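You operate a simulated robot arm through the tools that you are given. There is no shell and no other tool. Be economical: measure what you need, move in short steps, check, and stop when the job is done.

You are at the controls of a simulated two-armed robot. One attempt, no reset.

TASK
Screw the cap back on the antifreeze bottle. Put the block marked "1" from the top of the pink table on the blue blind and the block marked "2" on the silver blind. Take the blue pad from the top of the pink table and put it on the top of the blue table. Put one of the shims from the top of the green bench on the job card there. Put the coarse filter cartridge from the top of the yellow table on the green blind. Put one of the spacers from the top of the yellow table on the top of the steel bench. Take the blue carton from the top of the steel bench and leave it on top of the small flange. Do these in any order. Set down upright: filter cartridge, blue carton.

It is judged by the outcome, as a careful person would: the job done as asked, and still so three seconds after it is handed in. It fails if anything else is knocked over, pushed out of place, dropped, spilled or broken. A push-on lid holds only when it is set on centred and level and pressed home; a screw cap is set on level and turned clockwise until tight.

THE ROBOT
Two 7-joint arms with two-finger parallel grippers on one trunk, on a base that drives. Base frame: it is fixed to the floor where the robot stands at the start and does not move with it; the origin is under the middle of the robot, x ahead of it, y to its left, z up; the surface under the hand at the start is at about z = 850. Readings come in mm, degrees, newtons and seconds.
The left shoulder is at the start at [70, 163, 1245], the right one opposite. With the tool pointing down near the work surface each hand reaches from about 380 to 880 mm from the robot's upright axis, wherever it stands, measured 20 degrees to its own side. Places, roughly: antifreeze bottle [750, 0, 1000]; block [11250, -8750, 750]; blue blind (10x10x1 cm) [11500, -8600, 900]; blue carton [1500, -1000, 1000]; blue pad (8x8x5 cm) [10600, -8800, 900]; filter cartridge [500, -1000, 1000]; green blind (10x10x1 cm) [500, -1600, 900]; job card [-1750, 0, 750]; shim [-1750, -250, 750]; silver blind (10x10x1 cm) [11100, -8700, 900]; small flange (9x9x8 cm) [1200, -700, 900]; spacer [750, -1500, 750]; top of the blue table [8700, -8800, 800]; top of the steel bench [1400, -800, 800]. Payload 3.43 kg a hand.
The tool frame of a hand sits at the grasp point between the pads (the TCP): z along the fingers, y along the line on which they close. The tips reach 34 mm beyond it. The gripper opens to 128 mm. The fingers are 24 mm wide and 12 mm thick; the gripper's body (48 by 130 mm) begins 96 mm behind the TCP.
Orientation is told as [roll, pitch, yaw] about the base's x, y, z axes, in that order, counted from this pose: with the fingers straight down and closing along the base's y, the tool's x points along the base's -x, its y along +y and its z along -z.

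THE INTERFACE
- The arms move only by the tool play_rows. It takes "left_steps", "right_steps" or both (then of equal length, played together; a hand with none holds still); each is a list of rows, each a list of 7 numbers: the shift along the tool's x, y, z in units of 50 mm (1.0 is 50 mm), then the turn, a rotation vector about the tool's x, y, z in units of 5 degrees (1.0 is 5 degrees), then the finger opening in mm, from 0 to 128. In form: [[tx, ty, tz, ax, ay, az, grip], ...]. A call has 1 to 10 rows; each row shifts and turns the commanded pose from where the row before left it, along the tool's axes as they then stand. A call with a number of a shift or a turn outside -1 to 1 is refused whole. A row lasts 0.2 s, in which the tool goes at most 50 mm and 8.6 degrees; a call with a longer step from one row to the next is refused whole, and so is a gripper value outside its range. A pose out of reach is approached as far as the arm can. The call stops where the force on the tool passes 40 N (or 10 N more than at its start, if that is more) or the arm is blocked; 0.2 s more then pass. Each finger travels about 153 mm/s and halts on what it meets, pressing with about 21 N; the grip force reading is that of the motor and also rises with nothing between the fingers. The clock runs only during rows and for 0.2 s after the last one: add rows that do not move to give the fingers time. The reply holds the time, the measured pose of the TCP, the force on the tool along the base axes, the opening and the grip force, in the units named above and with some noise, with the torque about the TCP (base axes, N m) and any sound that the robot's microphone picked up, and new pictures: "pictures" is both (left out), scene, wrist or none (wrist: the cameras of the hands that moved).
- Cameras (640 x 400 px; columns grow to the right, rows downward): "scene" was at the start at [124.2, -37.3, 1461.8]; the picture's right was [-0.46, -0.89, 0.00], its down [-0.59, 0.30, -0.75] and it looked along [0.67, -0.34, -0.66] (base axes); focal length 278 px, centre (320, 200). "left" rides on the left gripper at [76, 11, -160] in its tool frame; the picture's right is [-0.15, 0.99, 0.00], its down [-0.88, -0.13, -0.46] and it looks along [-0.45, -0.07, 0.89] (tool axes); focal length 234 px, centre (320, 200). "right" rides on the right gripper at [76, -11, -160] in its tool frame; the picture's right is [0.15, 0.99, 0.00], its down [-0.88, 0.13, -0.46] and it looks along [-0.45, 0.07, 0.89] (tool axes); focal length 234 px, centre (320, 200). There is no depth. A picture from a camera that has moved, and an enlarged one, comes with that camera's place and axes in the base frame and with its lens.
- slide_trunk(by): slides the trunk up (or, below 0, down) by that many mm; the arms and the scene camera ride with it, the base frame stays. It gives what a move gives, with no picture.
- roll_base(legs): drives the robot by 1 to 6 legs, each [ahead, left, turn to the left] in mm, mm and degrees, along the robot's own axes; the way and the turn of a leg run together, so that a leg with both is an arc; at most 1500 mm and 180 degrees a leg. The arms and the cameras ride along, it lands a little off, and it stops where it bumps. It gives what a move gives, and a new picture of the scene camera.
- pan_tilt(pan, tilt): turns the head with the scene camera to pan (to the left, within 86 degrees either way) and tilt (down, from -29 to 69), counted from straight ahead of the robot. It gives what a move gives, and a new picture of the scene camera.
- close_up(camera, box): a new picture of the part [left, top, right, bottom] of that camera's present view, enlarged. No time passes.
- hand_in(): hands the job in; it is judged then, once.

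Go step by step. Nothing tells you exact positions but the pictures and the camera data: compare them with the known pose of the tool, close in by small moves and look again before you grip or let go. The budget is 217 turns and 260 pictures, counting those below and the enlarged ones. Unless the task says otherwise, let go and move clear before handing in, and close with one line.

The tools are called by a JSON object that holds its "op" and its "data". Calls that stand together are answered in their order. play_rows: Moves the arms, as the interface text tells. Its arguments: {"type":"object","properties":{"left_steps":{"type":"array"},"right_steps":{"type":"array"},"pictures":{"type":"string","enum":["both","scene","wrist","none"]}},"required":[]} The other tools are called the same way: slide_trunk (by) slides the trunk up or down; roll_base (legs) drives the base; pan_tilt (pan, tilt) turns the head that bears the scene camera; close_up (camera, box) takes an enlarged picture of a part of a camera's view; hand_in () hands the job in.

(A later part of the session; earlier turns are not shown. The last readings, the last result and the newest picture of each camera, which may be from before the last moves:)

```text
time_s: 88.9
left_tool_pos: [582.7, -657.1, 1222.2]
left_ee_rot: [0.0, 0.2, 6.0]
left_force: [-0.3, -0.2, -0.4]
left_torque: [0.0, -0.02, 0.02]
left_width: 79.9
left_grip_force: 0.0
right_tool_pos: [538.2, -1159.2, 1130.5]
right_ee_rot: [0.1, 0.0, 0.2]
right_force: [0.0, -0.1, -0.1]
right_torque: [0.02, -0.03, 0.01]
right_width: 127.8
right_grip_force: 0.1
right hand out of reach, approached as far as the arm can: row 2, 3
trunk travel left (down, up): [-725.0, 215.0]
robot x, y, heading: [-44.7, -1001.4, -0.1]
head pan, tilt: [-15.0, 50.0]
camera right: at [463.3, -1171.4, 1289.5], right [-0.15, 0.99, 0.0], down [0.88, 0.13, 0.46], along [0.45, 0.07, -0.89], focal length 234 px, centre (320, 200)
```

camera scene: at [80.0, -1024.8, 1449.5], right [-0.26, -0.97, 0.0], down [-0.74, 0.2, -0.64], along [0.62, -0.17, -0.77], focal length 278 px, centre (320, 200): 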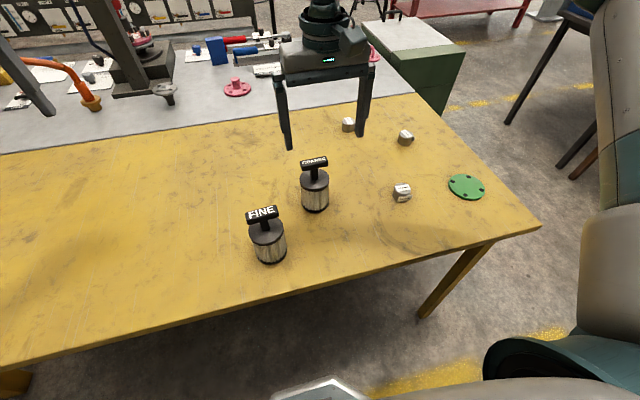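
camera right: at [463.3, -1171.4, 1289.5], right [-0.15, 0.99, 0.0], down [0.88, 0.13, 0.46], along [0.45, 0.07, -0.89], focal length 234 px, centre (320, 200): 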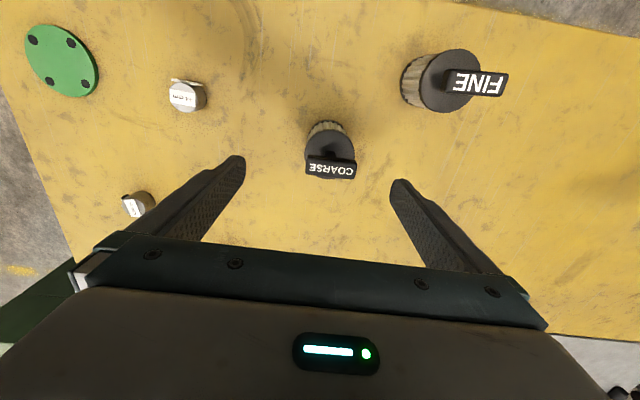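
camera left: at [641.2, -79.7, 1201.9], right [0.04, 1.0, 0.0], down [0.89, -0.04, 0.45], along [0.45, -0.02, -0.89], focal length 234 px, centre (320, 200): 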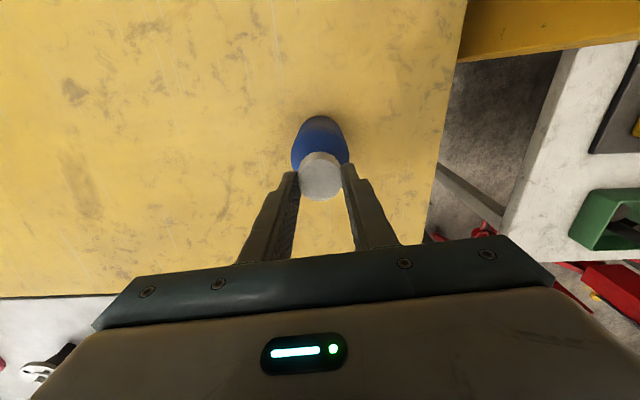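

The filter is at about [547, -1143]. I'll move the base another 60 mm left, then centre over it and come partway down.

{"op": "roll_base", "data": {"legs": [[0, 60, 0]]}}

{"op": "play_rows", "data": {"right_steps": [[0, -0.4, 0, 0, 0, 0, 128], [-0.1, -0.4, 0.2, 0, 0, 0, 128], [-0.08, 0, 0.5, 0, 0, 0, 128], [0, 0, 0.5, 0, 0, 0, 128], [0, 0, 0.4, 0, 0, 0, 128], [0, 0, 0, 0, 0, 0, 128]], "pictures": "wrist"}}

```text
time_s: 89.9
left_tool_pos: [583.3, -604.3, 1223.5]
left_ee_rot: [0.2, 0.2, 5.9]
left_force: [0.1, 0.0, 0.9]
left_torque: [0.02, 0.03, 0.01]
left_width: 80.0
left_grip_force: 0.1
right_tool_pos: [537.8, -1104.9, 1128.7]
right_ee_rot: [0.3, -0.1, 0.0]
right_force: [0.1, -0.5, -0.1]
right_torque: [0.06, -0.01, 0.01]
right_width: 128.1
right_grip_force: 0.1
trunk travel left (down, up): [-725.0, 215.0]
robot x, y, heading: [-47.1, -943.7, -0.8]
head pan, tilt: [-15.0, 50.0]
camera scene: at [80.1, -969.2, 1449.5], right [-0.26, -0.96, 0.0], down [-0.74, 0.2, -0.64], along [0.62, -0.17, -0.77], focal length 278 px, centre (320, 200)
```

scene: 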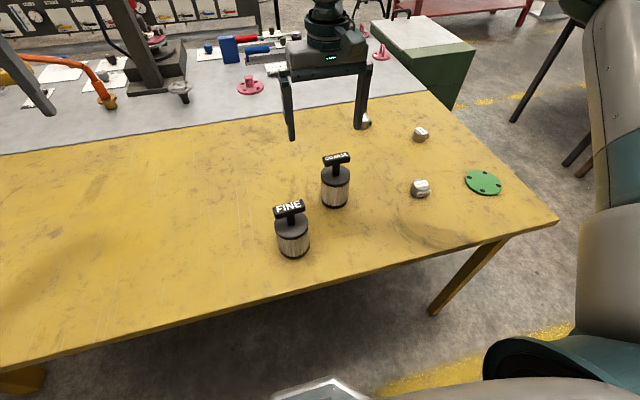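

```text
time_s: 91.3
left_tool_pos: [583.5, -599.0, 1221.7]
left_ee_rot: [-0.1, 0.2, 5.9]
left_force: [0.1, 0.0, -0.6]
left_torque: [0.01, -0.04, 0.01]
left_width: 79.8
left_grip_force: 0.0
right_tool_pos: [548.0, -1141.1, 1049.9]
right_ee_rot: [0.1, 0.0, 0.0]
right_force: [0.6, -0.7, -0.6]
right_torque: [-0.02, 0.03, 0.02]
right_width: 128.3
right_grip_force: 0.0
trunk travel left (down, up): [-725.0, 215.0]
robot x, y, heading: [-48.3, -946.0, -0.0]
head pan, tilt: [-15.0, 50.0]
camera right: at [472.1, -1152.9, 1209.7], right [-0.15, 0.99, 0.0], down [0.88, 0.13, 0.46], along [0.45, 0.07, -0.89], focal length 234 px, centre (320, 200)
```

right: 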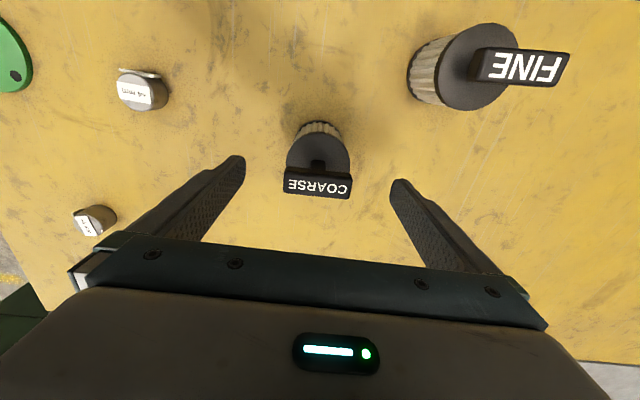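

The filter is centred at about [550, -1142]. I'll lower around its body to about z = 930 and close.

{"op": "play_rows", "data": {"right_steps": [[-0.03, 0, 0.5, 0, 0, 0, 128], [0, 0, 0.6, 0, 0, 0, 128], [0, 0, 0.6, 0, 0, 0, 128], [0, 0, 0.5, 0, 0, 0, 128], [0, 0, 0.2, 0, 0, 0, 128], [0, 0, 0, 0, 0, 0, 110], [0, 0, 0, 0, 0, 0, 90], [0, 0, 0, 0, 0, 0, 50], [0, 0, 0, 0, 0, 0, 50]], "pictures": "wrist"}}

```text
time_s: 93.3
left_tool_pos: [584.0, -599.1, 1221.8]
left_ee_rot: [0.1, 0.1, 5.8]
left_force: [-0.5, -0.2, 0.6]
left_torque: [0.04, -0.01, 0.0]
left_width: 80.2
left_grip_force: 0.1
right_tool_pos: [530.1, -1168.8, 948.5]
right_ee_rot: [0.3, -0.1, 0.0]
right_force: [-1.1, 0.7, -0.3]
right_torque: [-0.02, -0.02, -0.03]
right_width: 50.0
right_grip_force: 0.3
right hand out of reach, approached as far as the arm can: row 2, 3, 4, 5
trunk travel left (down, up): [-725.0, 215.0]
robot x, y, heading: [-43.5, -945.0, -0.4]
head pan, tilt: [-15.0, 50.0]
camera right: at [455.3, -1180.4, 1108.4], right [-0.15, 0.99, 0.0], down [0.88, 0.13, 0.46], along [0.45, 0.07, -0.89], focal length 234 px, centre (320, 200)
```

right: 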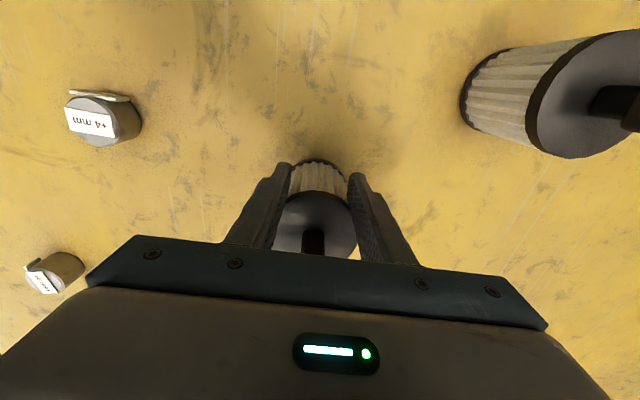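

The arm ran into a joint limit on the way down and drifted, nudging the filter a little in -y; it is still upright. I'll check the scene before anything else.

{"op": "pan_tilt", "data": {"pan": -20, "tilt": 45}}

{"op": "close_up", "data": {"camera": "scene", "box": [240, 100, 440, 260]}}

```text
time_s: 93.9
left_tool_pos: [583.9, -600.3, 1222.4]
left_ee_rot: [0.0, 0.2, 5.8]
left_force: [-0.4, -0.6, -0.4]
left_torque: [-0.02, -0.03, -0.02]
left_width: 80.1
left_grip_force: 0.0
right_tool_pos: [530.7, -1166.9, 948.7]
right_ee_rot: [0.2, -0.1, 0.1]
right_force: [0.2, -0.9, -0.4]
right_torque: [0.0, 0.04, -0.03]
right_width: 50.4
right_grip_force: 0.2
trunk travel left (down, up): [-725.0, 215.0]
robot x, y, heading: [-42.1, -946.7, -0.3]
head pan, tilt: [-20.0, 45.0]
camera scene: at [82.1, -972.6, 1456.4], right [-0.35, -0.94, 0.0], down [-0.66, 0.24, -0.71], along [0.66, -0.24, -0.71], focal length 278 px, centre (320, 200)
```

scene: 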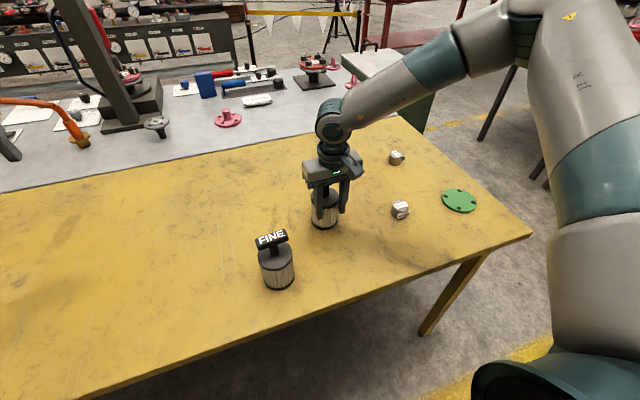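

```text
2.50 times, centred on (340, 180) of scene
camera zoom: at [82.1, -972.6, 1456.4], right [-0.35, -0.94, 0.0], down [-0.66, 0.24, -0.71], along [0.66, -0.24, -0.71], focal length 696 px, centre (270, 250)
```

zoom: 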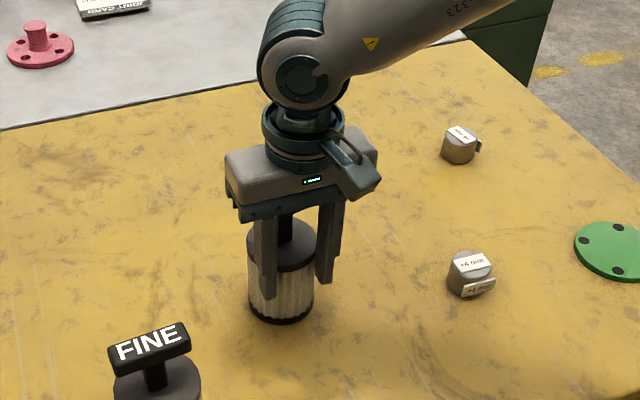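

The fingers straddle the body only near its front edge. I'll open, rise, and turn the hand clockwise, since the wrist seems happier that way, then try again.

{"op": "play_rows", "data": {"right_steps": [[0, 0, 0, 0, 0, 0, 80], [0, 0, 0, 0, 0, 0, 120], [0, 0, -0.4, 0, 0, 0, 120], [0, 0, -0.8, 0, 0, 0, 120], [0, 0, -0.8, 0, 0, 0, 120], [0, 0, -0.6, 0, 0, 1, 120], [0, 0, 0, 0, 0, 1, 120], [0, 0, 0, 0, 0, 1, 120], [0, 0, 0, 0, 0, 1, 120], [0, 0, 0, 0, 0, 1, 120]], "pictures": "none"}}

{"op": "play_rows", "data": {"right_steps": [[0, 0, 0, 0, 0, 1, 120], [0, 0, 0, 0, 0, 1, 120], [0, 0, 0, 0, 0, 1, 120], [0, 0, 0, 0, 0, 1, 120], [0, 0, 0, 0, 0, 0, 120]], "pictures": "both"}}

```text
time_s: 96.1
left_tool_pos: [584.1, -599.6, 1221.6]
left_ee_rot: [0.0, 0.1, 5.8]
left_force: [-0.4, -0.4, -0.5]
left_torque: [0.01, 0.01, 0.02]
left_width: 80.1
left_grip_force: 0.0
right_tool_pos: [530.8, -1168.1, 1078.4]
right_ee_rot: [0.2, 0.0, -25.0]
right_force: [-0.6, 0.2, -0.3]
right_torque: [-0.04, -0.02, 0.0]
right_width: 120.3
right_grip_force: 0.1
trunk travel left (down, up): [-725.0, 215.0]
robot x, y, heading: [-47.6, -945.2, -0.2]
head pan, tilt: [-20.0, 45.0]
```

```text
time_s: 97.3
left_tool_pos: [583.5, -599.9, 1222.5]
left_ee_rot: [0.1, 0.3, 5.9]
left_force: [0.9, -0.2, 0.2]
left_torque: [0.0, 0.02, -0.01]
left_width: 80.1
left_grip_force: 0.1
right_tool_pos: [531.8, -1169.0, 1077.3]
right_ee_rot: [0.1, 0.1, -44.9]
right_force: [0.9, 0.0, 0.7]
right_torque: [-0.03, -0.02, -0.03]
right_width: 120.0
right_grip_force: 0.0
trunk travel left (down, up): [-725.0, 215.0]
robot x, y, heading: [-40.8, -945.1, -0.4]
head pan, tilt: [-20.0, 45.0]
camera scene: at [82.2, -972.6, 1456.5], right [-0.35, -0.94, 0.0], down [-0.66, 0.24, -0.71], along [0.66, -0.24, -0.71], focal length 278 px, centre (320, 200)
camera right: at [470.3, -1123.8, 1238.3], right [0.6, 0.8, 0.0], down [0.71, -0.53, 0.45], along [0.37, -0.27, -0.89], focal length 234 px, centre (320, 200)
```

scene: 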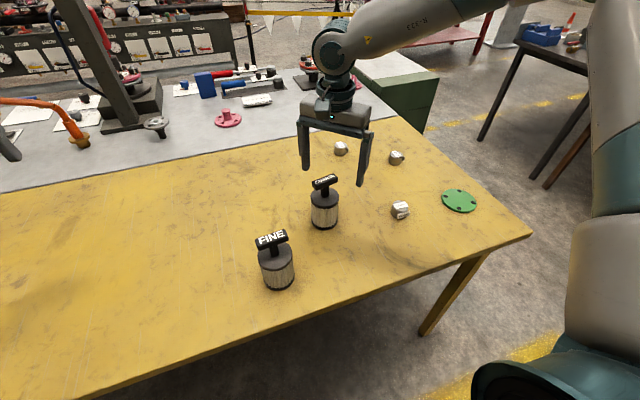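
right: 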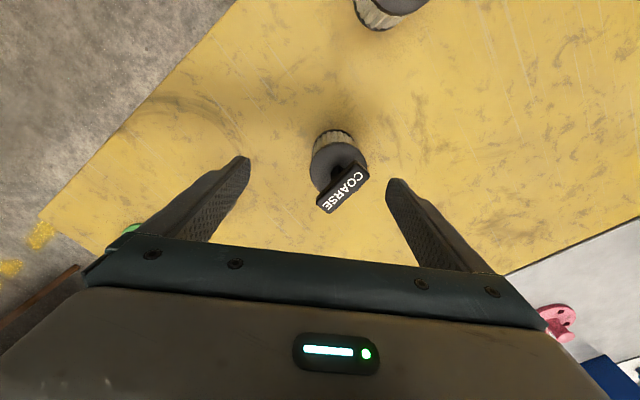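

The wrist view puts the filter at about [564, -1163]. I'll centre on it at this angle and come partway down.

{"op": "play_rows", "data": {"right_steps": [[-0.17, 0.27, 0, 0, 0, 0, 128], [-0.2, 0.27, 0.2, 0, 0, 0, 128], [0, 0, 0.5, 0, 0, 0, 128], [0, 0, 0.5, 0, 0, 0, 128], [0, 0, 0, 0, 0, 0, 128], [0, 0, 0, 0, 0, 0, 128]], "pictures": "wrist"}}

{"op": "close_up", "data": {"camera": "scene", "box": [240, 100, 440, 260]}}

```text
time_s: 98.7
left_tool_pos: [583.5, -599.8, 1222.3]
left_ee_rot: [0.0, 0.1, 5.9]
left_force: [0.2, -0.7, 0.6]
left_torque: [-0.02, 0.01, -0.01]
left_width: 80.2
left_grip_force: 0.0
right_tool_pos: [562.4, -1162.2, 1018.0]
right_ee_rot: [0.2, 0.1, -44.9]
right_force: [-0.6, -0.7, -0.4]
right_torque: [0.02, 0.01, 0.0]
right_width: 128.1
right_grip_force: 0.1
trunk travel left (down, up): [-725.0, 215.0]
robot x, y, heading: [-43.4, -944.3, -0.4]
head pan, tilt: [-20.0, 45.0]
camera right: at [501.7, -1117.7, 1178.6], right [0.59, 0.8, 0.0], down [0.72, -0.53, 0.45], along [0.37, -0.27, -0.89], focal length 234 px, centre (320, 200)
```

right: 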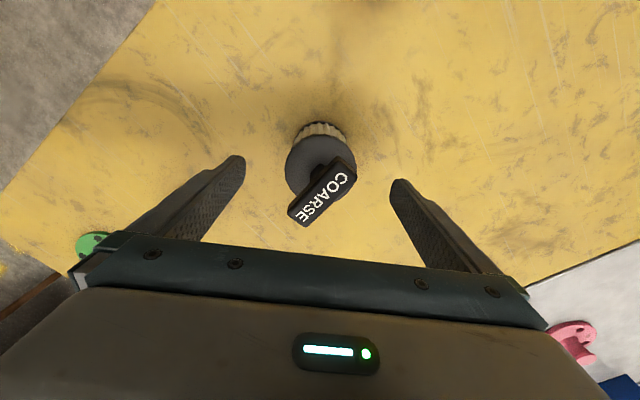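

```text
2.50 times, centred on (340, 180) of scene
camera zoom: at [82.0, -972.6, 1456.5], right [-0.35, -0.94, 0.0], down [-0.66, 0.24, -0.71], along [0.66, -0.24, -0.71], focal length 696 px, centre (270, 250)
```

zoom: 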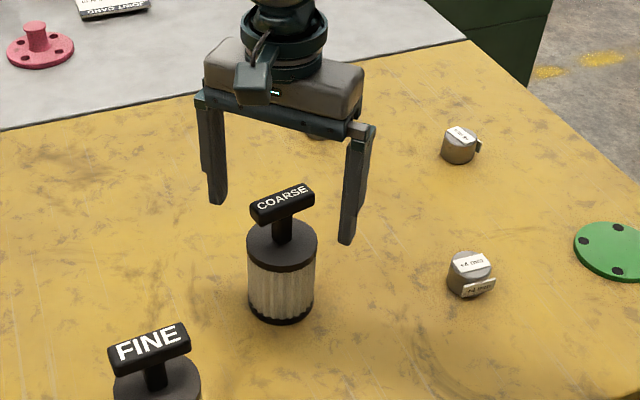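

The wrist view confirms about [565, -1163], and the hand is centred. I'll lower to z = 930 and check for drift before closing.

{"op": "play_rows", "data": {"right_steps": [[-0.02, 0.03, 0.3, 0, 0, 0, 128], [0, 0, 0.4, 0, 0, 0, 128], [0, 0, 0.4, 0, 0, 0, 128], [0, 0, 0.4, 0, 0, 0, 128], [0, 0, 0.26, 0, 0, 0, 128], [0, 0, 0, 0, 0, 0, 128]], "pictures": "wrist"}}

```text
time_s: 100.1
left_tool_pos: [583.4, -600.1, 1220.8]
left_ee_rot: [-0.1, 0.1, 5.9]
left_force: [-0.2, 0.4, 0.1]
left_torque: [0.01, 0.04, -0.03]
left_width: 80.1
left_grip_force: 0.2
right_tool_pos: [548.1, -1183.2, 946.0]
right_ee_rot: [0.1, 0.2, -44.9]
right_force: [0.0, 0.1, -0.4]
right_torque: [0.01, 0.03, 0.0]
right_width: 128.1
right_grip_force: 0.1
right hand out of reach, approached as far as the arm can: row 2, 3, 4, 5
trunk travel left (down, up): [-725.0, 215.0]
robot x, y, heading: [-43.8, -946.6, -0.4]
head pan, tilt: [-20.0, 45.0]
camera right: at [487.3, -1138.0, 1106.7], right [0.59, 0.8, 0.0], down [0.72, -0.53, 0.46], along [0.37, -0.27, -0.89], focal length 234 px, centre (320, 200)
```

right: 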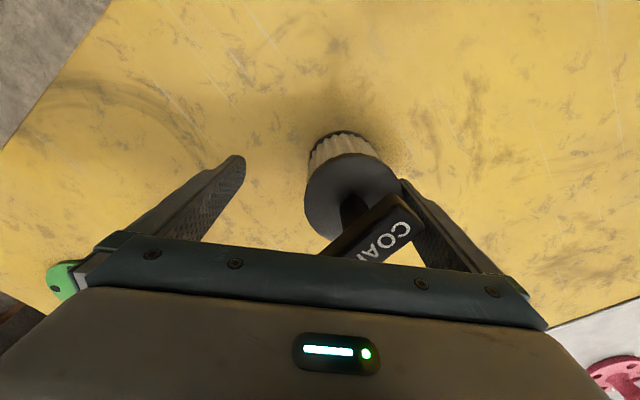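

The limit depends on height, not on the hand's angle. I'll rise back up and lower the whole trunk instead, which keeps the arm in its comfortable pose.

{"op": "play_rows", "data": {"right_steps": [[0, 0, -0.4, 0, 0, 0, 128], [0, 0, -0.6, 0, 0, 0, 128], [0, 0, -0.8, 0, 0, 0, 128], [0, 0, -0.4, 0, 0, 0, 128], [0, 0, 0, 0, 0, 0, 128]], "pictures": "none"}}

{"op": "slide_trunk", "data": {"by": -80}}

{"op": "close_up", "data": {"camera": "right", "box": [0, 0, 640, 400]}}

```text
time_s: 101.3
left_tool_pos: [583.6, -599.1, 1221.6]
left_ee_rot: [0.1, 0.2, 5.8]
left_force: [0.0, -0.8, 0.7]
left_torque: [0.01, 0.0, -0.01]
left_width: 80.1
left_grip_force: 0.0
right_tool_pos: [546.8, -1183.3, 1057.4]
right_ee_rot: [0.1, 0.1, -45.0]
right_force: [1.3, -0.1, -0.1]
right_torque: [-0.01, 0.07, 0.0]
right_width: 128.2
right_grip_force: 0.0
trunk travel left (down, up): [-725.0, 215.0]
robot x, y, heading: [-42.4, -945.9, -0.5]
head pan, tilt: [-20.0, 45.0]
```

```text
time_s: 102.5
left_tool_pos: [581.4, -598.3, 1143.3]
left_ee_rot: [-0.1, 0.0, 5.9]
left_force: [0.4, 0.2, 0.0]
left_torque: [0.02, 0.02, 0.02]
left_width: 80.1
left_grip_force: 0.0
right_tool_pos: [548.5, -1182.5, 982.3]
right_ee_rot: [0.8, -0.4, -45.0]
right_force: [4.4, -2.8, 40.6]
right_torque: [1.59, -2.14, -0.29]
right_width: 127.9
right_grip_force: 0.0
trunk travel left (down, up): [-645.0, 295.0]
robot x, y, heading: [-44.4, -948.4, -0.5]
head pan, tilt: [-20.0, 45.0]
```

```text
1.00 times, centred on (320, 200) of right (not enlarged: the box is as wide or as high as the picture)
camera zoom: at [485.6, -1137.8, 1142.3], right [0.6, 0.8, 0.01], down [0.71, -0.53, 0.46], along [0.38, -0.27, -0.89], focal length 234 px, centre (320, 200)
```

zoom: 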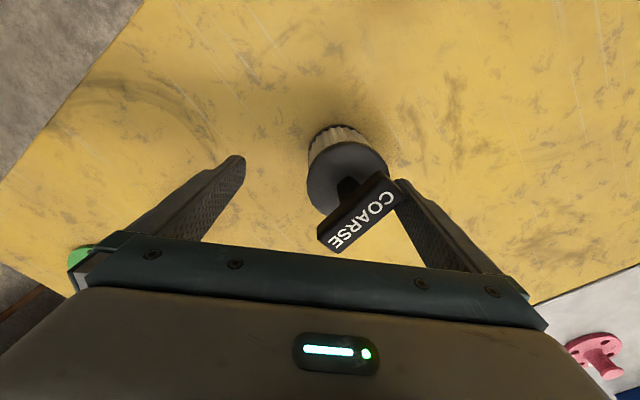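

A finger is pressing on the filter's handle because the hand had not returned to centre. I'll raise the hand at once.

{"op": "play_rows", "data": {"right_steps": [[0, 0, -0.4, 0, 0, 0, 128], [0, 0, -0.8, 0, 0, 0, 128], [0, 0, 0, 0, 0, 0, 128]], "pictures": "both"}}

```text
time_s: 103.3
left_tool_pos: [585.1, -601.2, 1140.5]
left_ee_rot: [-0.1, 0.3, 5.8]
left_force: [-0.4, -0.4, 0.3]
left_torque: [0.01, 0.06, -0.03]
left_width: 80.2
left_grip_force: 0.1
right_tool_pos: [548.3, -1183.0, 1035.4]
right_ee_rot: [0.0, 0.1, -44.9]
right_force: [1.0, 0.1, -0.5]
right_torque: [0.04, 0.03, 0.0]
right_width: 127.8
right_grip_force: 0.1
trunk travel left (down, up): [-645.0, 295.0]
robot x, y, heading: [-45.1, -944.6, -0.2]
head pan, tilt: [-20.0, 45.0]
camera scene: at [83.7, -972.9, 1376.2], right [-0.35, -0.94, 0.0], down [-0.66, 0.24, -0.71], along [0.66, -0.24, -0.71], focal length 278 px, centre (320, 200)
camera right: at [487.8, -1138.8, 1195.8], right [0.59, 0.8, 0.0], down [0.72, -0.53, 0.45], along [0.36, -0.27, -0.89], focal length 234 px, centre (320, 200)
```

scene: 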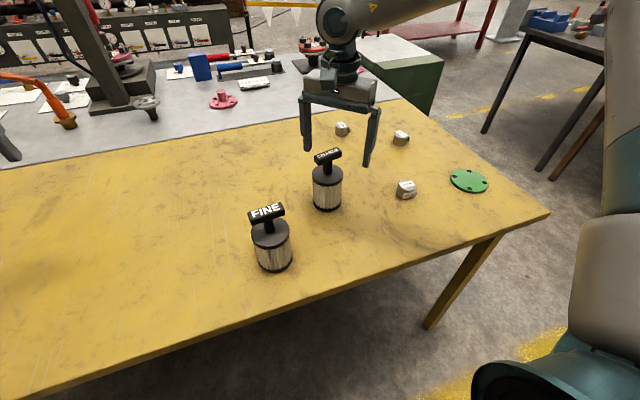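
right: 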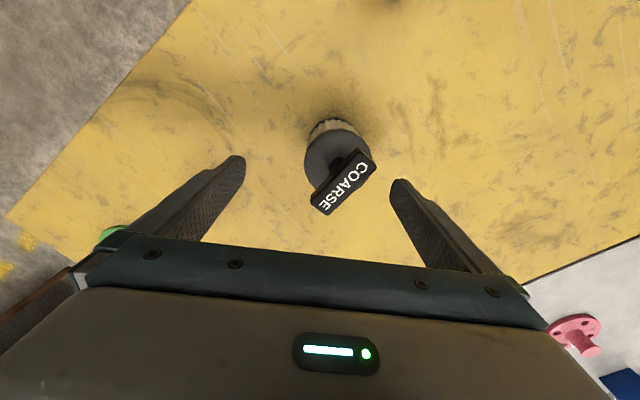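

The filter is still upright at about [559, -1168]. I'll centre on it, then lower the trunk further before going down.

{"op": "play_rows", "data": {"right_steps": [[0.06, 0.37, -0.1, 0, 0, 0, 128], [0, 0, -0.6, 0, 0, 0, 128], [0, 0, 0, 0, 0, 0, 128], [0, 0, 0, 0, 0, 0, 128]], "pictures": "none"}}

{"op": "slide_trunk", "data": {"by": -60}}

{"op": "close_up", "data": {"camera": "right", "box": [0, 0, 640, 400]}}

```text
time_s: 104.3
left_tool_pos: [583.5, -598.9, 1142.2]
left_ee_rot: [0.0, 0.2, 5.8]
left_force: [-0.3, -0.1, -0.3]
left_torque: [0.0, 0.01, 0.0]
left_width: 80.2
left_grip_force: 0.0
right_tool_pos: [559.1, -1166.8, 1071.2]
right_ee_rot: [0.1, 0.1, -44.9]
right_force: [0.8, -0.2, 1.2]
right_torque: [0.0, -0.01, 0.02]
right_width: 128.2
right_grip_force: 0.0
trunk travel left (down, up): [-645.0, 295.0]
robot x, y, heading: [-40.6, -944.1, -0.4]
head pan, tilt: [-20.0, 45.0]
```

```text
time_s: 105.3
left_tool_pos: [583.5, -600.3, 1081.7]
left_ee_rot: [0.0, 0.1, 5.7]
left_force: [-0.1, 0.0, -0.6]
left_torque: [0.02, 0.03, 0.01]
left_width: 79.9
left_grip_force: 0.1
right_tool_pos: [558.3, -1167.7, 1011.2]
right_ee_rot: [0.1, 0.0, -44.9]
right_force: [-0.7, -0.1, -1.1]
right_torque: [-0.01, -0.01, 0.0]
right_width: 127.8
right_grip_force: 0.1
trunk travel left (down, up): [-585.0, 355.0]
robot x, y, heading: [-44.8, -942.4, -0.4]
head pan, tilt: [-20.0, 45.0]
```

```text
1.00 times, centred on (320, 200) of right (not enlarged: the box is as wide or as high as the picture)
camera zoom: at [497.4, -1123.3, 1171.4], right [0.59, 0.8, 0.0], down [0.72, -0.53, 0.46], along [0.37, -0.27, -0.89], focal length 234 px, centre (320, 200)
```

zoom: 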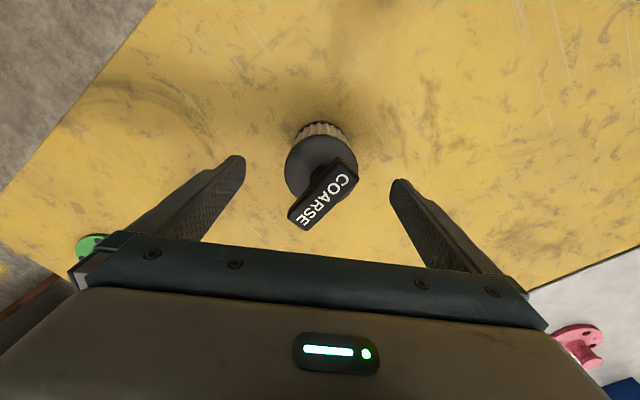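

The filter is centred between the fingers. I'll descend 80 mm and close.

{"op": "play_rows", "data": {"right_steps": [[-0.02, 0.02, 0.3, 0, 0, 0, 128], [0, 0, 0.4, 0, 0, 0, 128], [0, 0, 0.4, 0, 0, 0, 128], [0, 0, 0.3, 0, 0, 0, 128], [0, 0, 0.18, 0, 0, 0, 128], [0, 0, 0, 0, 0, 0, 128]], "pictures": "wrist"}}

```text
time_s: 106.7
left_tool_pos: [583.4, -599.2, 1082.0]
left_ee_rot: [0.1, 0.3, 5.8]
left_force: [0.0, 0.1, 0.3]
left_torque: [-0.02, -0.01, 0.01]
left_width: 79.9
left_grip_force: 0.0
right_tool_pos: [558.9, -1167.9, 931.0]
right_ee_rot: [0.1, 0.1, -44.9]
right_force: [-0.8, 0.0, 0.6]
right_torque: [-0.04, 0.0, -0.01]
right_width: 128.0
right_grip_force: 0.1
trunk travel left (down, up): [-585.0, 355.0]
robot x, y, heading: [-42.6, -946.4, -0.3]
head pan, tilt: [-20.0, 45.0]
camera right: at [498.4, -1122.8, 1091.6], right [0.59, 0.8, 0.0], down [0.72, -0.53, 0.45], along [0.37, -0.27, -0.89], focal length 234 px, centre (320, 200)
```

right: 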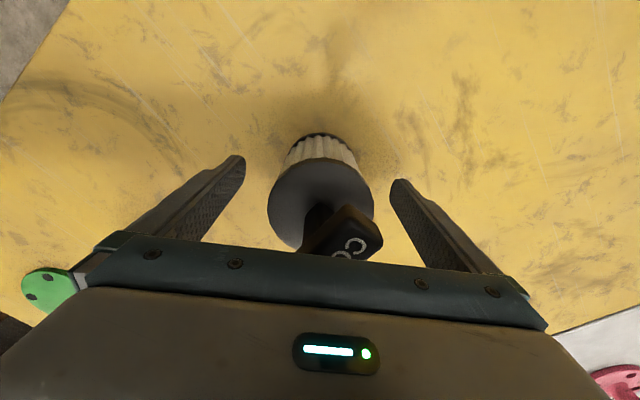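

The descent worked without drift, and the filter body is centred. Closing now.

{"op": "play_rows", "data": {"right_steps": [[0, 0, 0, 0, 0, 0, 105], [0, 0, 0, 0, 0, 0, 90], [0, 0, 0, 0, 0, 0, 78], [0, 0, 0, 0, 0, 0, 50], [0, 0, 0, 0, 0, 0, 50], [0, 0, -0.3, 0, 0, 0, 50], [0, 0, -0.5, 0, 0, 0, 50], [0, 0, -0.5, 0, 0, 0, 50], [0, 0, 0, 0, 0, 0, 50]], "pictures": "both"}}

```text
time_s: 108.7
left_tool_pos: [583.6, -599.6, 1081.7]
left_ee_rot: [0.0, 0.2, 5.9]
left_force: [1.0, 0.1, 0.0]
left_torque: [-0.01, 0.01, 0.0]
left_width: 79.8
left_grip_force: 0.0
right_tool_pos: [560.7, -1168.8, 996.3]
right_ee_rot: [0.2, 0.2, -44.9]
right_force: [0.7, 0.9, -1.2]
right_torque: [0.01, 0.01, -0.01]
right_width: 75.2
right_grip_force: 21.4
trunk travel left (down, up): [-585.0, 355.0]
robot x, y, heading: [-42.3, -943.7, -0.5]
head pan, tilt: [-20.0, 45.0]
camera scene: at [82.7, -972.7, 1316.4], right [-0.35, -0.94, 0.0], down [-0.66, 0.24, -0.71], along [0.66, -0.24, -0.71], focal length 278 px, centre (320, 200)
camera right: at [499.1, -1123.4, 1156.8], right [0.59, 0.8, 0.0], down [0.72, -0.53, 0.45], along [0.37, -0.27, -0.89], focal length 234 px, centre (320, 200)
```

scene: 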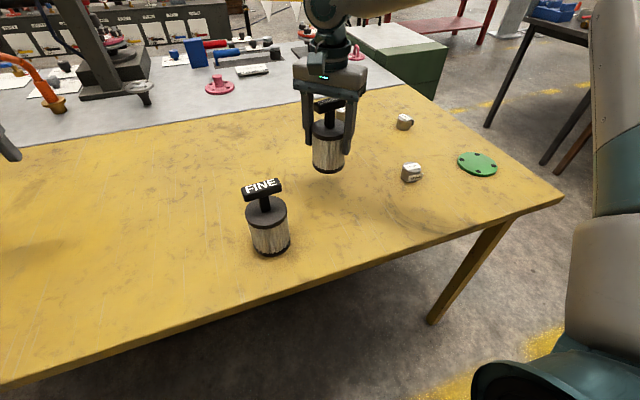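
right: 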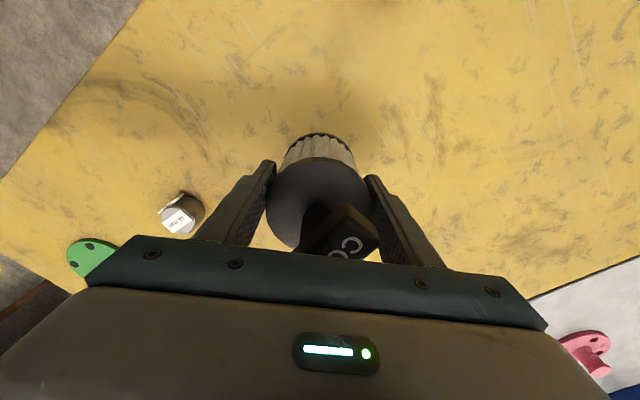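

The filter is held, and its bottom is 81 mm below the TCP. I'll raise it a bit and drive 400 mm right to the green blind.

{"op": "play_rows", "data": {"right_steps": [[0, 0, -0.5, 0, 0, 0, 50], [0, 0, -0.4, 0, 0, 0, 50], [0, 0, 0, 0, 0, 0, 50]], "pictures": "none"}}

{"op": "roll_base", "data": {"legs": [[0, -400, 0.3]]}}

{"op": "close_up", "data": {"camera": "right", "box": [0, 0, 640, 400]}}

```text
time_s: 109.5
left_tool_pos: [583.9, -599.2, 1081.6]
left_ee_rot: [0.0, 0.2, 5.9]
left_force: [0.4, 0.4, -0.1]
left_torque: [0.03, 0.0, 0.0]
left_width: 79.5
left_grip_force: 0.1
right_tool_pos: [559.5, -1168.7, 1041.7]
right_ee_rot: [0.1, 0.0, -45.0]
right_force: [0.6, -0.5, -1.9]
right_torque: [-0.01, 0.0, 0.01]
right_width: 75.4
right_grip_force: 21.3
trunk travel left (down, up): [-585.0, 355.0]
robot x, y, heading: [-47.0, -945.9, -0.3]
head pan, tilt: [-20.0, 45.0]
```

```text
time_s: 112.0
left_tool_pos: [581.6, -996.0, 1081.4]
left_ee_rot: [0.0, 0.1, 6.1]
left_force: [0.5, 0.0, -0.2]
left_torque: [0.04, 0.02, 0.0]
left_width: 79.9
left_grip_force: 0.0
right_tool_pos: [558.7, -1565.0, 1042.2]
right_ee_rot: [0.0, 0.1, -44.7]
right_force: [0.8, -0.3, -2.5]
right_torque: [0.02, 0.02, -0.01]
right_width: 75.3
right_grip_force: 20.9
trunk travel left (down, up): [-585.0, 355.0]
robot x, y, heading: [-44.5, -1340.2, -0.0]
head pan, tilt: [-20.0, 45.0]
camera scene: at [81.4, -1371.2, 1316.4], right [-0.34, -0.94, 0.0], down [-0.66, 0.24, -0.71], along [0.66, -0.24, -0.71], focal length 278 px, centre (320, 200)
```

scene: 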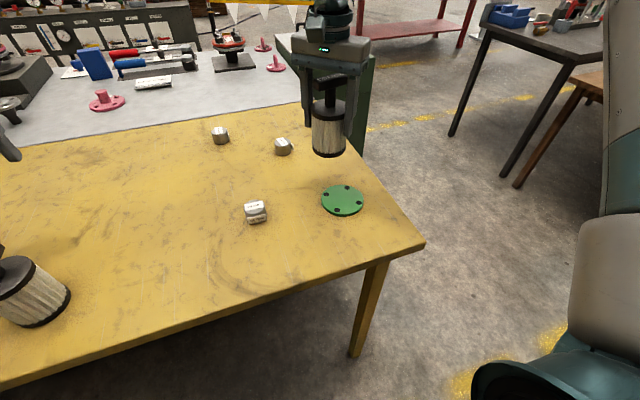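

```text
1.00 times, centred on (320, 200) of right (not enlarged: the box is as wide or as high as the picture)
camera zoom: at [498.1, -1520.0, 1201.6], right [0.59, 0.81, 0.0], down [0.72, -0.53, 0.45], along [0.37, -0.27, -0.89], focal length 234 px, centre (320, 200)
```

zoom: 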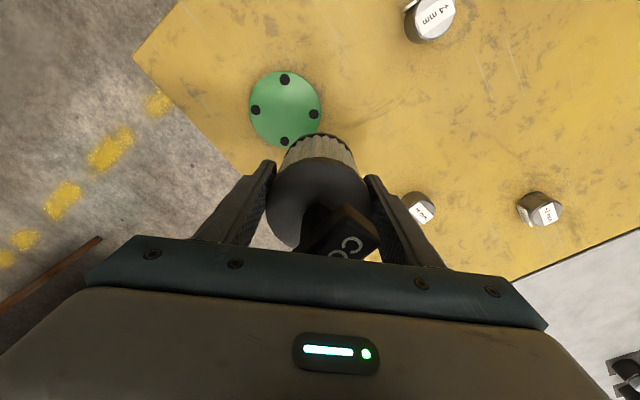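

The blind is at about [500, -1582] according to the wrist camera. I'll move the filter over it and look again.

{"op": "play_rows", "data": {"right_steps": [[0.15, -0.3, 0, 0, 0, 0, 50], [0.3, -0.5, 0, 0, 0, 0, 50], [0.14, -0.27, 0.2, 0, 0, 0, 50], [0, 0, 0.4, 0, 0, 0, 50], [0, 0, 0.4, 0, 0, 0, 50], [0, 0, 0, 0, 0, 0, 50], [0, 0, 0, 0, 0, 0, 50]], "pictures": "both"}}

```text
time_s: 113.6
left_tool_pos: [581.8, -996.6, 1082.1]
left_ee_rot: [0.0, 0.2, 6.1]
left_force: [1.0, -0.6, 0.1]
left_torque: [-0.01, -0.01, -0.01]
left_width: 79.9
left_grip_force: 0.0
right_tool_pos: [499.7, -1580.9, 991.4]
right_ee_rot: [0.2, 0.1, -44.6]
right_force: [0.2, 0.4, -1.4]
right_torque: [0.03, 0.02, 0.0]
right_width: 75.2
right_grip_force: 20.6
trunk travel left (down, up): [-585.0, 355.0]
robot x, y, heading: [-44.1, -1344.1, 0.1]
head pan, tilt: [-20.0, 45.0]
camera scene: at [81.5, -1371.2, 1316.4], right [-0.34, -0.94, 0.0], down [-0.66, 0.24, -0.71], along [0.66, -0.24, -0.71], focal length 278 px, centre (320, 200)
camera right: at [438.9, -1537.0, 1151.5], right [0.59, 0.81, 0.0], down [0.72, -0.53, 0.45], along [0.37, -0.27, -0.89], focal length 234 px, centre (320, 200)
```

scene: 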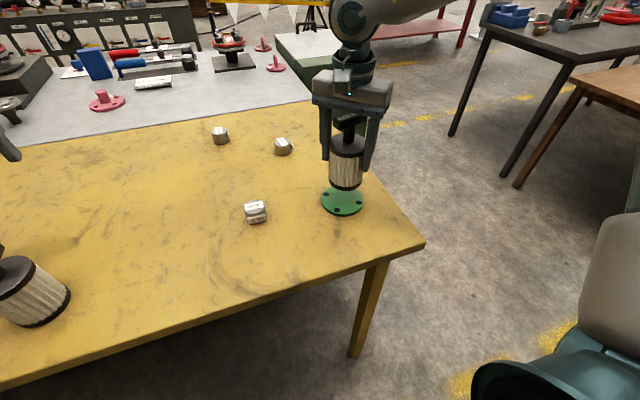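
right: 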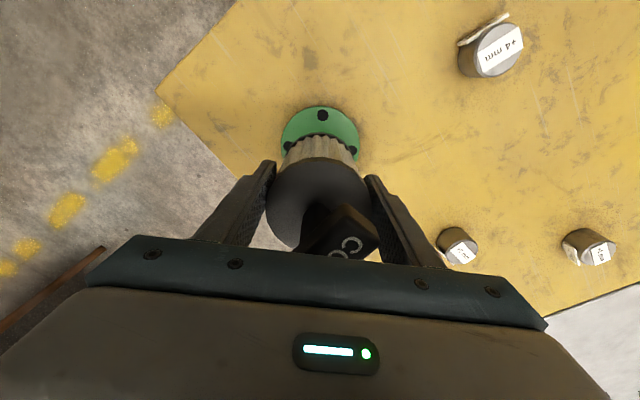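

The blind is right under the filter. I'll lower until it touches.

{"op": "play_rows", "data": {"right_steps": [[0, 0, 0.3, 0, 0, 0, 50], [0, 0, 0.3, 0, 0, 0, 50], [0, 0, 0.2, 0, 0, 0, 50], [0, 0, 0.1, 0, 0, 0, 50], [0, 0, 0.04, 0, 0, 0, 50], [0, 0, 0.04, 0, 0, 0, 50], [0, 0, 0, 0, 0, 0, 50]], "pictures": "none"}}

{"op": "close_up", "data": {"camera": "scene", "box": [280, 100, 420, 240]}}

```text
time_s: 115.2
left_tool_pos: [581.6, -995.9, 1081.5]
left_ee_rot: [0.0, 0.2, 6.1]
left_force: [0.3, 0.0, -0.2]
left_torque: [-0.02, -0.01, -0.02]
left_width: 80.0
left_grip_force: 0.1
right_tool_pos: [500.3, -1581.6, 942.5]
right_ee_rot: [0.1, 0.1, -44.7]
right_force: [-0.7, 0.6, -2.5]
right_torque: [-0.02, 0.04, -0.02]
right_width: 75.5
right_grip_force: 21.1
trunk travel left (down, up): [-585.0, 355.0]
robot x, y, heading: [-46.4, -1347.0, 0.2]
head pan, tilt: [-20.0, 45.0]
```

```text
2.86 times, centred on (350, 170) of scene
camera zoom: at [81.3, -1371.1, 1316.5], right [-0.34, -0.94, 0.0], down [-0.66, 0.24, -0.71], along [0.66, -0.24, -0.71], focal length 795 px, centre (234, 286)
```

zoom: 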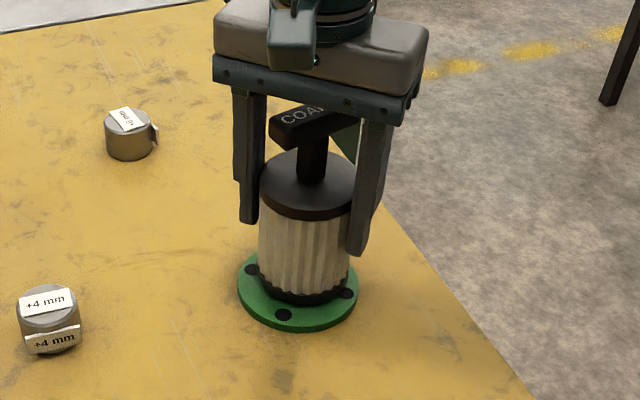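

The filter is just above the blind and centred. I'll lower the last couple of millimetres, then open.

{"op": "play_rows", "data": {"right_steps": [[0, 0, 0.03, 0, 0, 0, 50], [0, 0, 0.03, 0, 0, 0, 50], [0, 0, 0.02, 0, 0, 0, 50], [0, 0, 0, 0, 0, 0, 50]], "pictures": "none"}}

```text
time_s: 116.2
left_tool_pos: [580.8, -996.2, 1082.8]
left_ee_rot: [-0.1, 0.2, 6.1]
left_force: [0.5, 0.0, 1.4]
left_torque: [0.01, -0.03, 0.07]
left_width: 80.0
left_grip_force: 0.1
right_tool_pos: [500.6, -1581.0, 939.1]
right_ee_rot: [0.2, 0.0, -44.8]
right_force: [0.1, -2.1, 8.2]
right_torque: [-0.31, 0.25, 0.05]
right_width: 75.1
right_grip_force: 20.9
trunk travel left (down, up): [-585.0, 355.0]
robot x, y, heading: [-47.1, -1342.1, 0.2]
head pan, tilt: [-20.0, 45.0]
```

It has touched down at 8 N. I'll open evenly and rise straight up.

{"op": "play_rows", "data": {"right_steps": [[0, 0, 0, 0, 0, 0, 85], [0, 0, 0, 0, 0, 0, 128], [0, 0, 0, 0, 0, 0, 128], [0, 0, -0.4, 0, 0, 0, 128], [0, 0, -0.8, 0, 0, 0, 128], [0, 0, -0.9, 0, 0, 0, 128], [0, 0, -0.9, 0, 0, 0, 128], [0, 0, -0.4, 0, 0, 0, 128], [0, 0, 0, 0, 0, 0, 128]], "pictures": "both"}}

```text
time_s: 118.2
left_tool_pos: [581.1, -997.0, 1081.2]
left_ee_rot: [0.1, 0.2, 6.1]
left_force: [-0.8, -0.1, -1.0]
left_torque: [0.0, 0.01, 0.01]
left_width: 80.0
left_grip_force: 0.0
right_tool_pos: [499.2, -1581.8, 1108.0]
right_ee_rot: [0.1, 0.0, -44.7]
right_force: [-0.3, 0.7, -0.2]
right_torque: [0.02, 0.04, 0.01]
right_width: 127.9
right_grip_force: 0.1
trunk travel left (down, up): [-585.0, 355.0]
robot x, y, heading: [-43.4, -1340.7, -0.0]
head pan, tilt: [-20.0, 45.0]
camera scene: at [81.3, -1371.1, 1316.5], right [-0.34, -0.94, 0.0], down [-0.66, 0.24, -0.71], along [0.66, -0.24, -0.71], focal length 278 px, centre (320, 200)
camera right: at [440.0, -1537.1, 1268.4], right [0.59, 0.81, 0.0], down [0.72, -0.53, 0.45], along [0.37, -0.27, -0.89], focal length 234 px, centre (320, 200)
```

scene: 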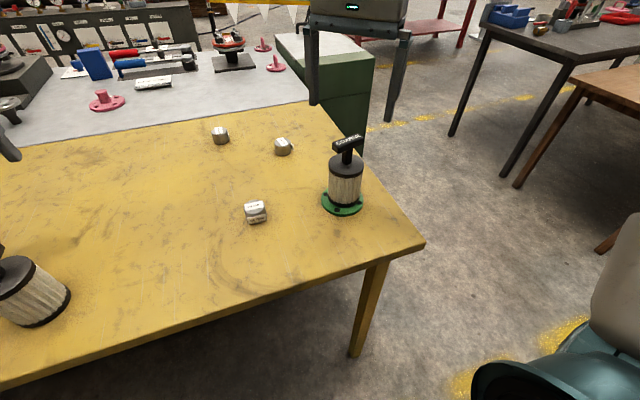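
right: 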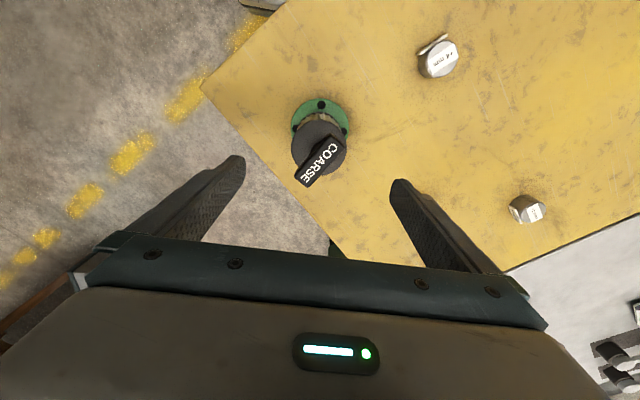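

The filter stands upright on the green blind. Next is the "+4 mm" spacer near [517, -1382]: I'll drive 180 mm left and turn the right hand back to yaw 0 above it.

{"op": "roll_base", "data": {"legs": [[0, 180, 0]]}}

{"op": "play_rows", "data": {"right_steps": [[0, 0, 0, 0, 0, -1, 100], [0, 0, 0, 0, 0, -1, 100], [0, 0, 0, 0, 0, -1, 100], [0, 0, 0.3, 0, 0, -1, 100], [0, 0, 0.3, 0, 0, -1, 100], [0, 0, 0.3, 0, 0, -1, 100], [0, 0, 0.3, 0, 0, -1, 100], [0, 0, 0.3, 0, 0, -1, 100], [0, 0, 0.3, 0, 0, -1, 100], [0, 0, 0, 0, 0, 0, 100]], "pictures": "wrist"}}

```text
time_s: 119.7
left_tool_pos: [580.4, -815.6, 1081.8]
left_ee_rot: [0.0, 0.2, 6.2]
left_force: [-0.8, 0.7, 0.4]
left_torque: [-0.01, -0.02, 0.0]
left_width: 80.3
left_grip_force: 0.0
right_tool_pos: [502.3, -1402.8, 1107.1]
right_ee_rot: [0.2, 0.2, -44.7]
right_force: [0.0, 0.3, 0.4]
right_torque: [-0.06, 0.02, 0.0]
right_width: 128.2
right_grip_force: 0.1
trunk travel left (down, up): [-585.0, 355.0]
robot x, y, heading: [-46.7, -1165.1, 0.2]
head pan, tilt: [-20.0, 45.0]
camera scene: at [81.3, -1192.2, 1316.5], right [-0.34, -0.94, 0.0], down [-0.66, 0.24, -0.71], along [0.66, -0.24, -0.71], focal length 278 px, centre (320, 200)
```

scene: 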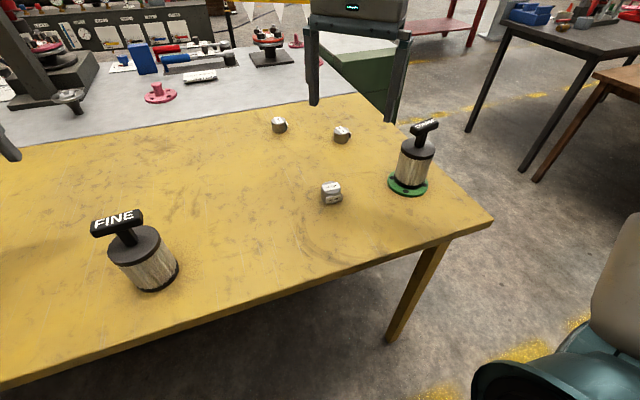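

```text
time_s: 121.9
left_tool_pos: [581.4, -817.6, 1082.0]
left_ee_rot: [0.0, 0.1, 5.9]
left_force: [-0.2, 0.3, 0.1]
left_torque: [0.04, 0.0, -0.02]
left_width: 80.2
left_grip_force: 0.1
right_tool_pos: [499.8, -1403.5, 1018.4]
right_ee_rot: [0.2, -0.1, 0.4]
right_force: [0.4, 0.7, -0.4]
right_torque: [-0.02, 0.01, -0.01]
right_width: 100.3
right_grip_force: 0.0
trunk travel left (down, up): [-585.0, 355.0]
robot x, y, heading: [-44.5, -1165.4, -0.1]
head pan, tilt: [-20.0, 45.0]
camera right: at [425.3, -1415.1, 1178.1], right [-0.15, 0.99, 0.0], down [0.88, 0.13, 0.46], along [0.45, 0.07, -0.89], focal length 234 px, centre (320, 200)
```

right: 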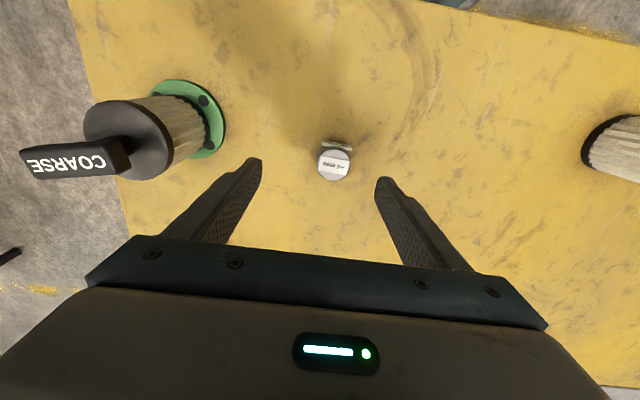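

The spacer's top is at about [517, -1382]. I'll centre over it and come down partway.

{"op": "play_rows", "data": {"right_steps": [[-0.17, 0.22, 0, 0, 0, 0, 100], [-0.17, 0.21, 0.3, 0, 0, 0, 90], [0, 0, 0.5, 0, 0, 0, 90], [0, 0, 0.5, 0, 0, 0, 90], [0, 0, 0.3, 0, 0, 0, 90], [0, 0, 0, 0, 0, 0, 90]], "pictures": "wrist"}}

{"op": "close_up", "data": {"camera": "scene", "box": [270, 120, 400, 230]}}

```text
time_s: 123.3
left_tool_pos: [581.4, -816.6, 1082.2]
left_ee_rot: [-0.1, 0.3, 6.1]
left_force: [-0.7, -1.4, 0.4]
left_torque: [0.0, 0.03, -0.02]
left_width: 79.9
left_grip_force: 0.0
right_tool_pos: [517.5, -1380.0, 938.2]
right_ee_rot: [0.2, 0.1, 0.4]
right_force: [1.1, 1.0, -0.6]
right_torque: [0.02, 0.01, 0.04]
right_width: 90.1
right_grip_force: 0.0
trunk travel left (down, up): [-585.0, 355.0]
robot x, y, heading: [-46.0, -1171.4, 0.1]
head pan, tilt: [-20.0, 45.0]
camera right: at [442.6, -1392.7, 1097.7], right [-0.15, 0.99, 0.0], down [0.88, 0.13, 0.46], along [0.45, 0.07, -0.89], focal length 234 px, centre (320, 200)
```

right: 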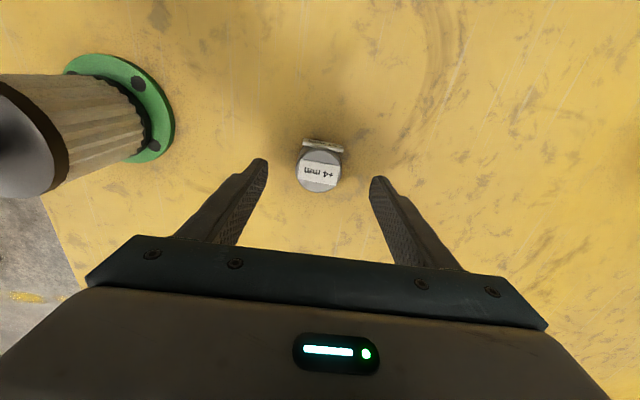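

```text
3.64 times, centred on (335, 175) of scene
camera zoom: at [81.0, -1191.9, 1316.5], right [-0.34, -0.94, 0.0], down [-0.66, 0.24, -0.71], along [0.66, -0.24, -0.71], focal length 1012 px, centre (266, 291)
```

zoom: 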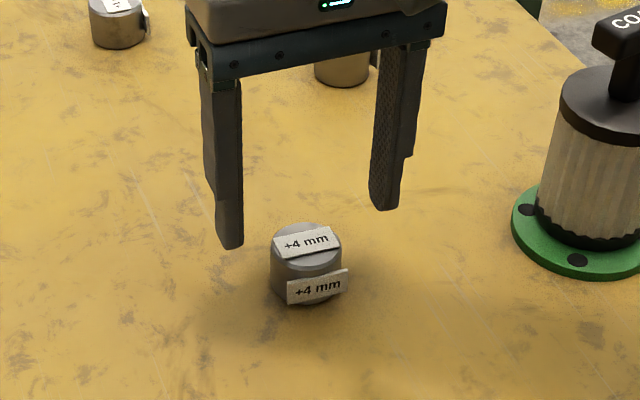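

Well centred. I'll lower to about z = 896 and close on it.

{"op": "play_rows", "data": {"right_steps": [[-0.04, -0.03, 0.3, 0, 0, 0, 90], [0, 0, 0.3, 0, 0, 0, 90], [0, 0, 0.22, 0, 0, 0, 90], [0, 0, 0, 0, 0, 0, 70], [0, 0, 0, 0, 0, 0, 55], [0, 0, 0, 0, 0, 0, 30], [0, 0, 0, 0, 0, 0, 30], [0, 0, -0.4, 0, 0, 0, 30], [0, 0, -0.6, 0, 0, 0, 30]], "pictures": "wrist"}}

```text
time_s: 125.3
left_tool_pos: [581.6, -816.9, 1082.5]
left_ee_rot: [-0.1, 0.2, 6.2]
left_force: [-0.5, 0.0, -0.4]
left_torque: [0.0, 0.0, 0.02]
left_width: 80.0
left_grip_force: 0.0
right_tool_pos: [520.5, -1382.9, 948.4]
right_ee_rot: [0.2, -0.1, 0.2]
right_force: [-0.3, -0.6, -3.6]
right_torque: [-0.02, 0.02, 0.02]
right_width: 45.5
right_grip_force: 21.2
trunk travel left (down, up): [-585.0, 355.0]
robot x, y, heading: [-44.8, -1163.7, -0.0]
head pan, tilt: [-20.0, 45.0]
camera right: at [445.1, -1394.2, 1107.0], right [-0.15, 0.99, 0.0], down [0.88, 0.13, 0.46], along [0.45, 0.07, -0.89], focal length 234 px, centre (320, 200)
```

right: 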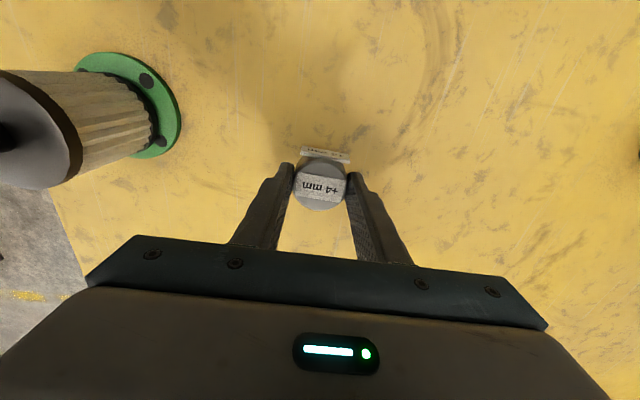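

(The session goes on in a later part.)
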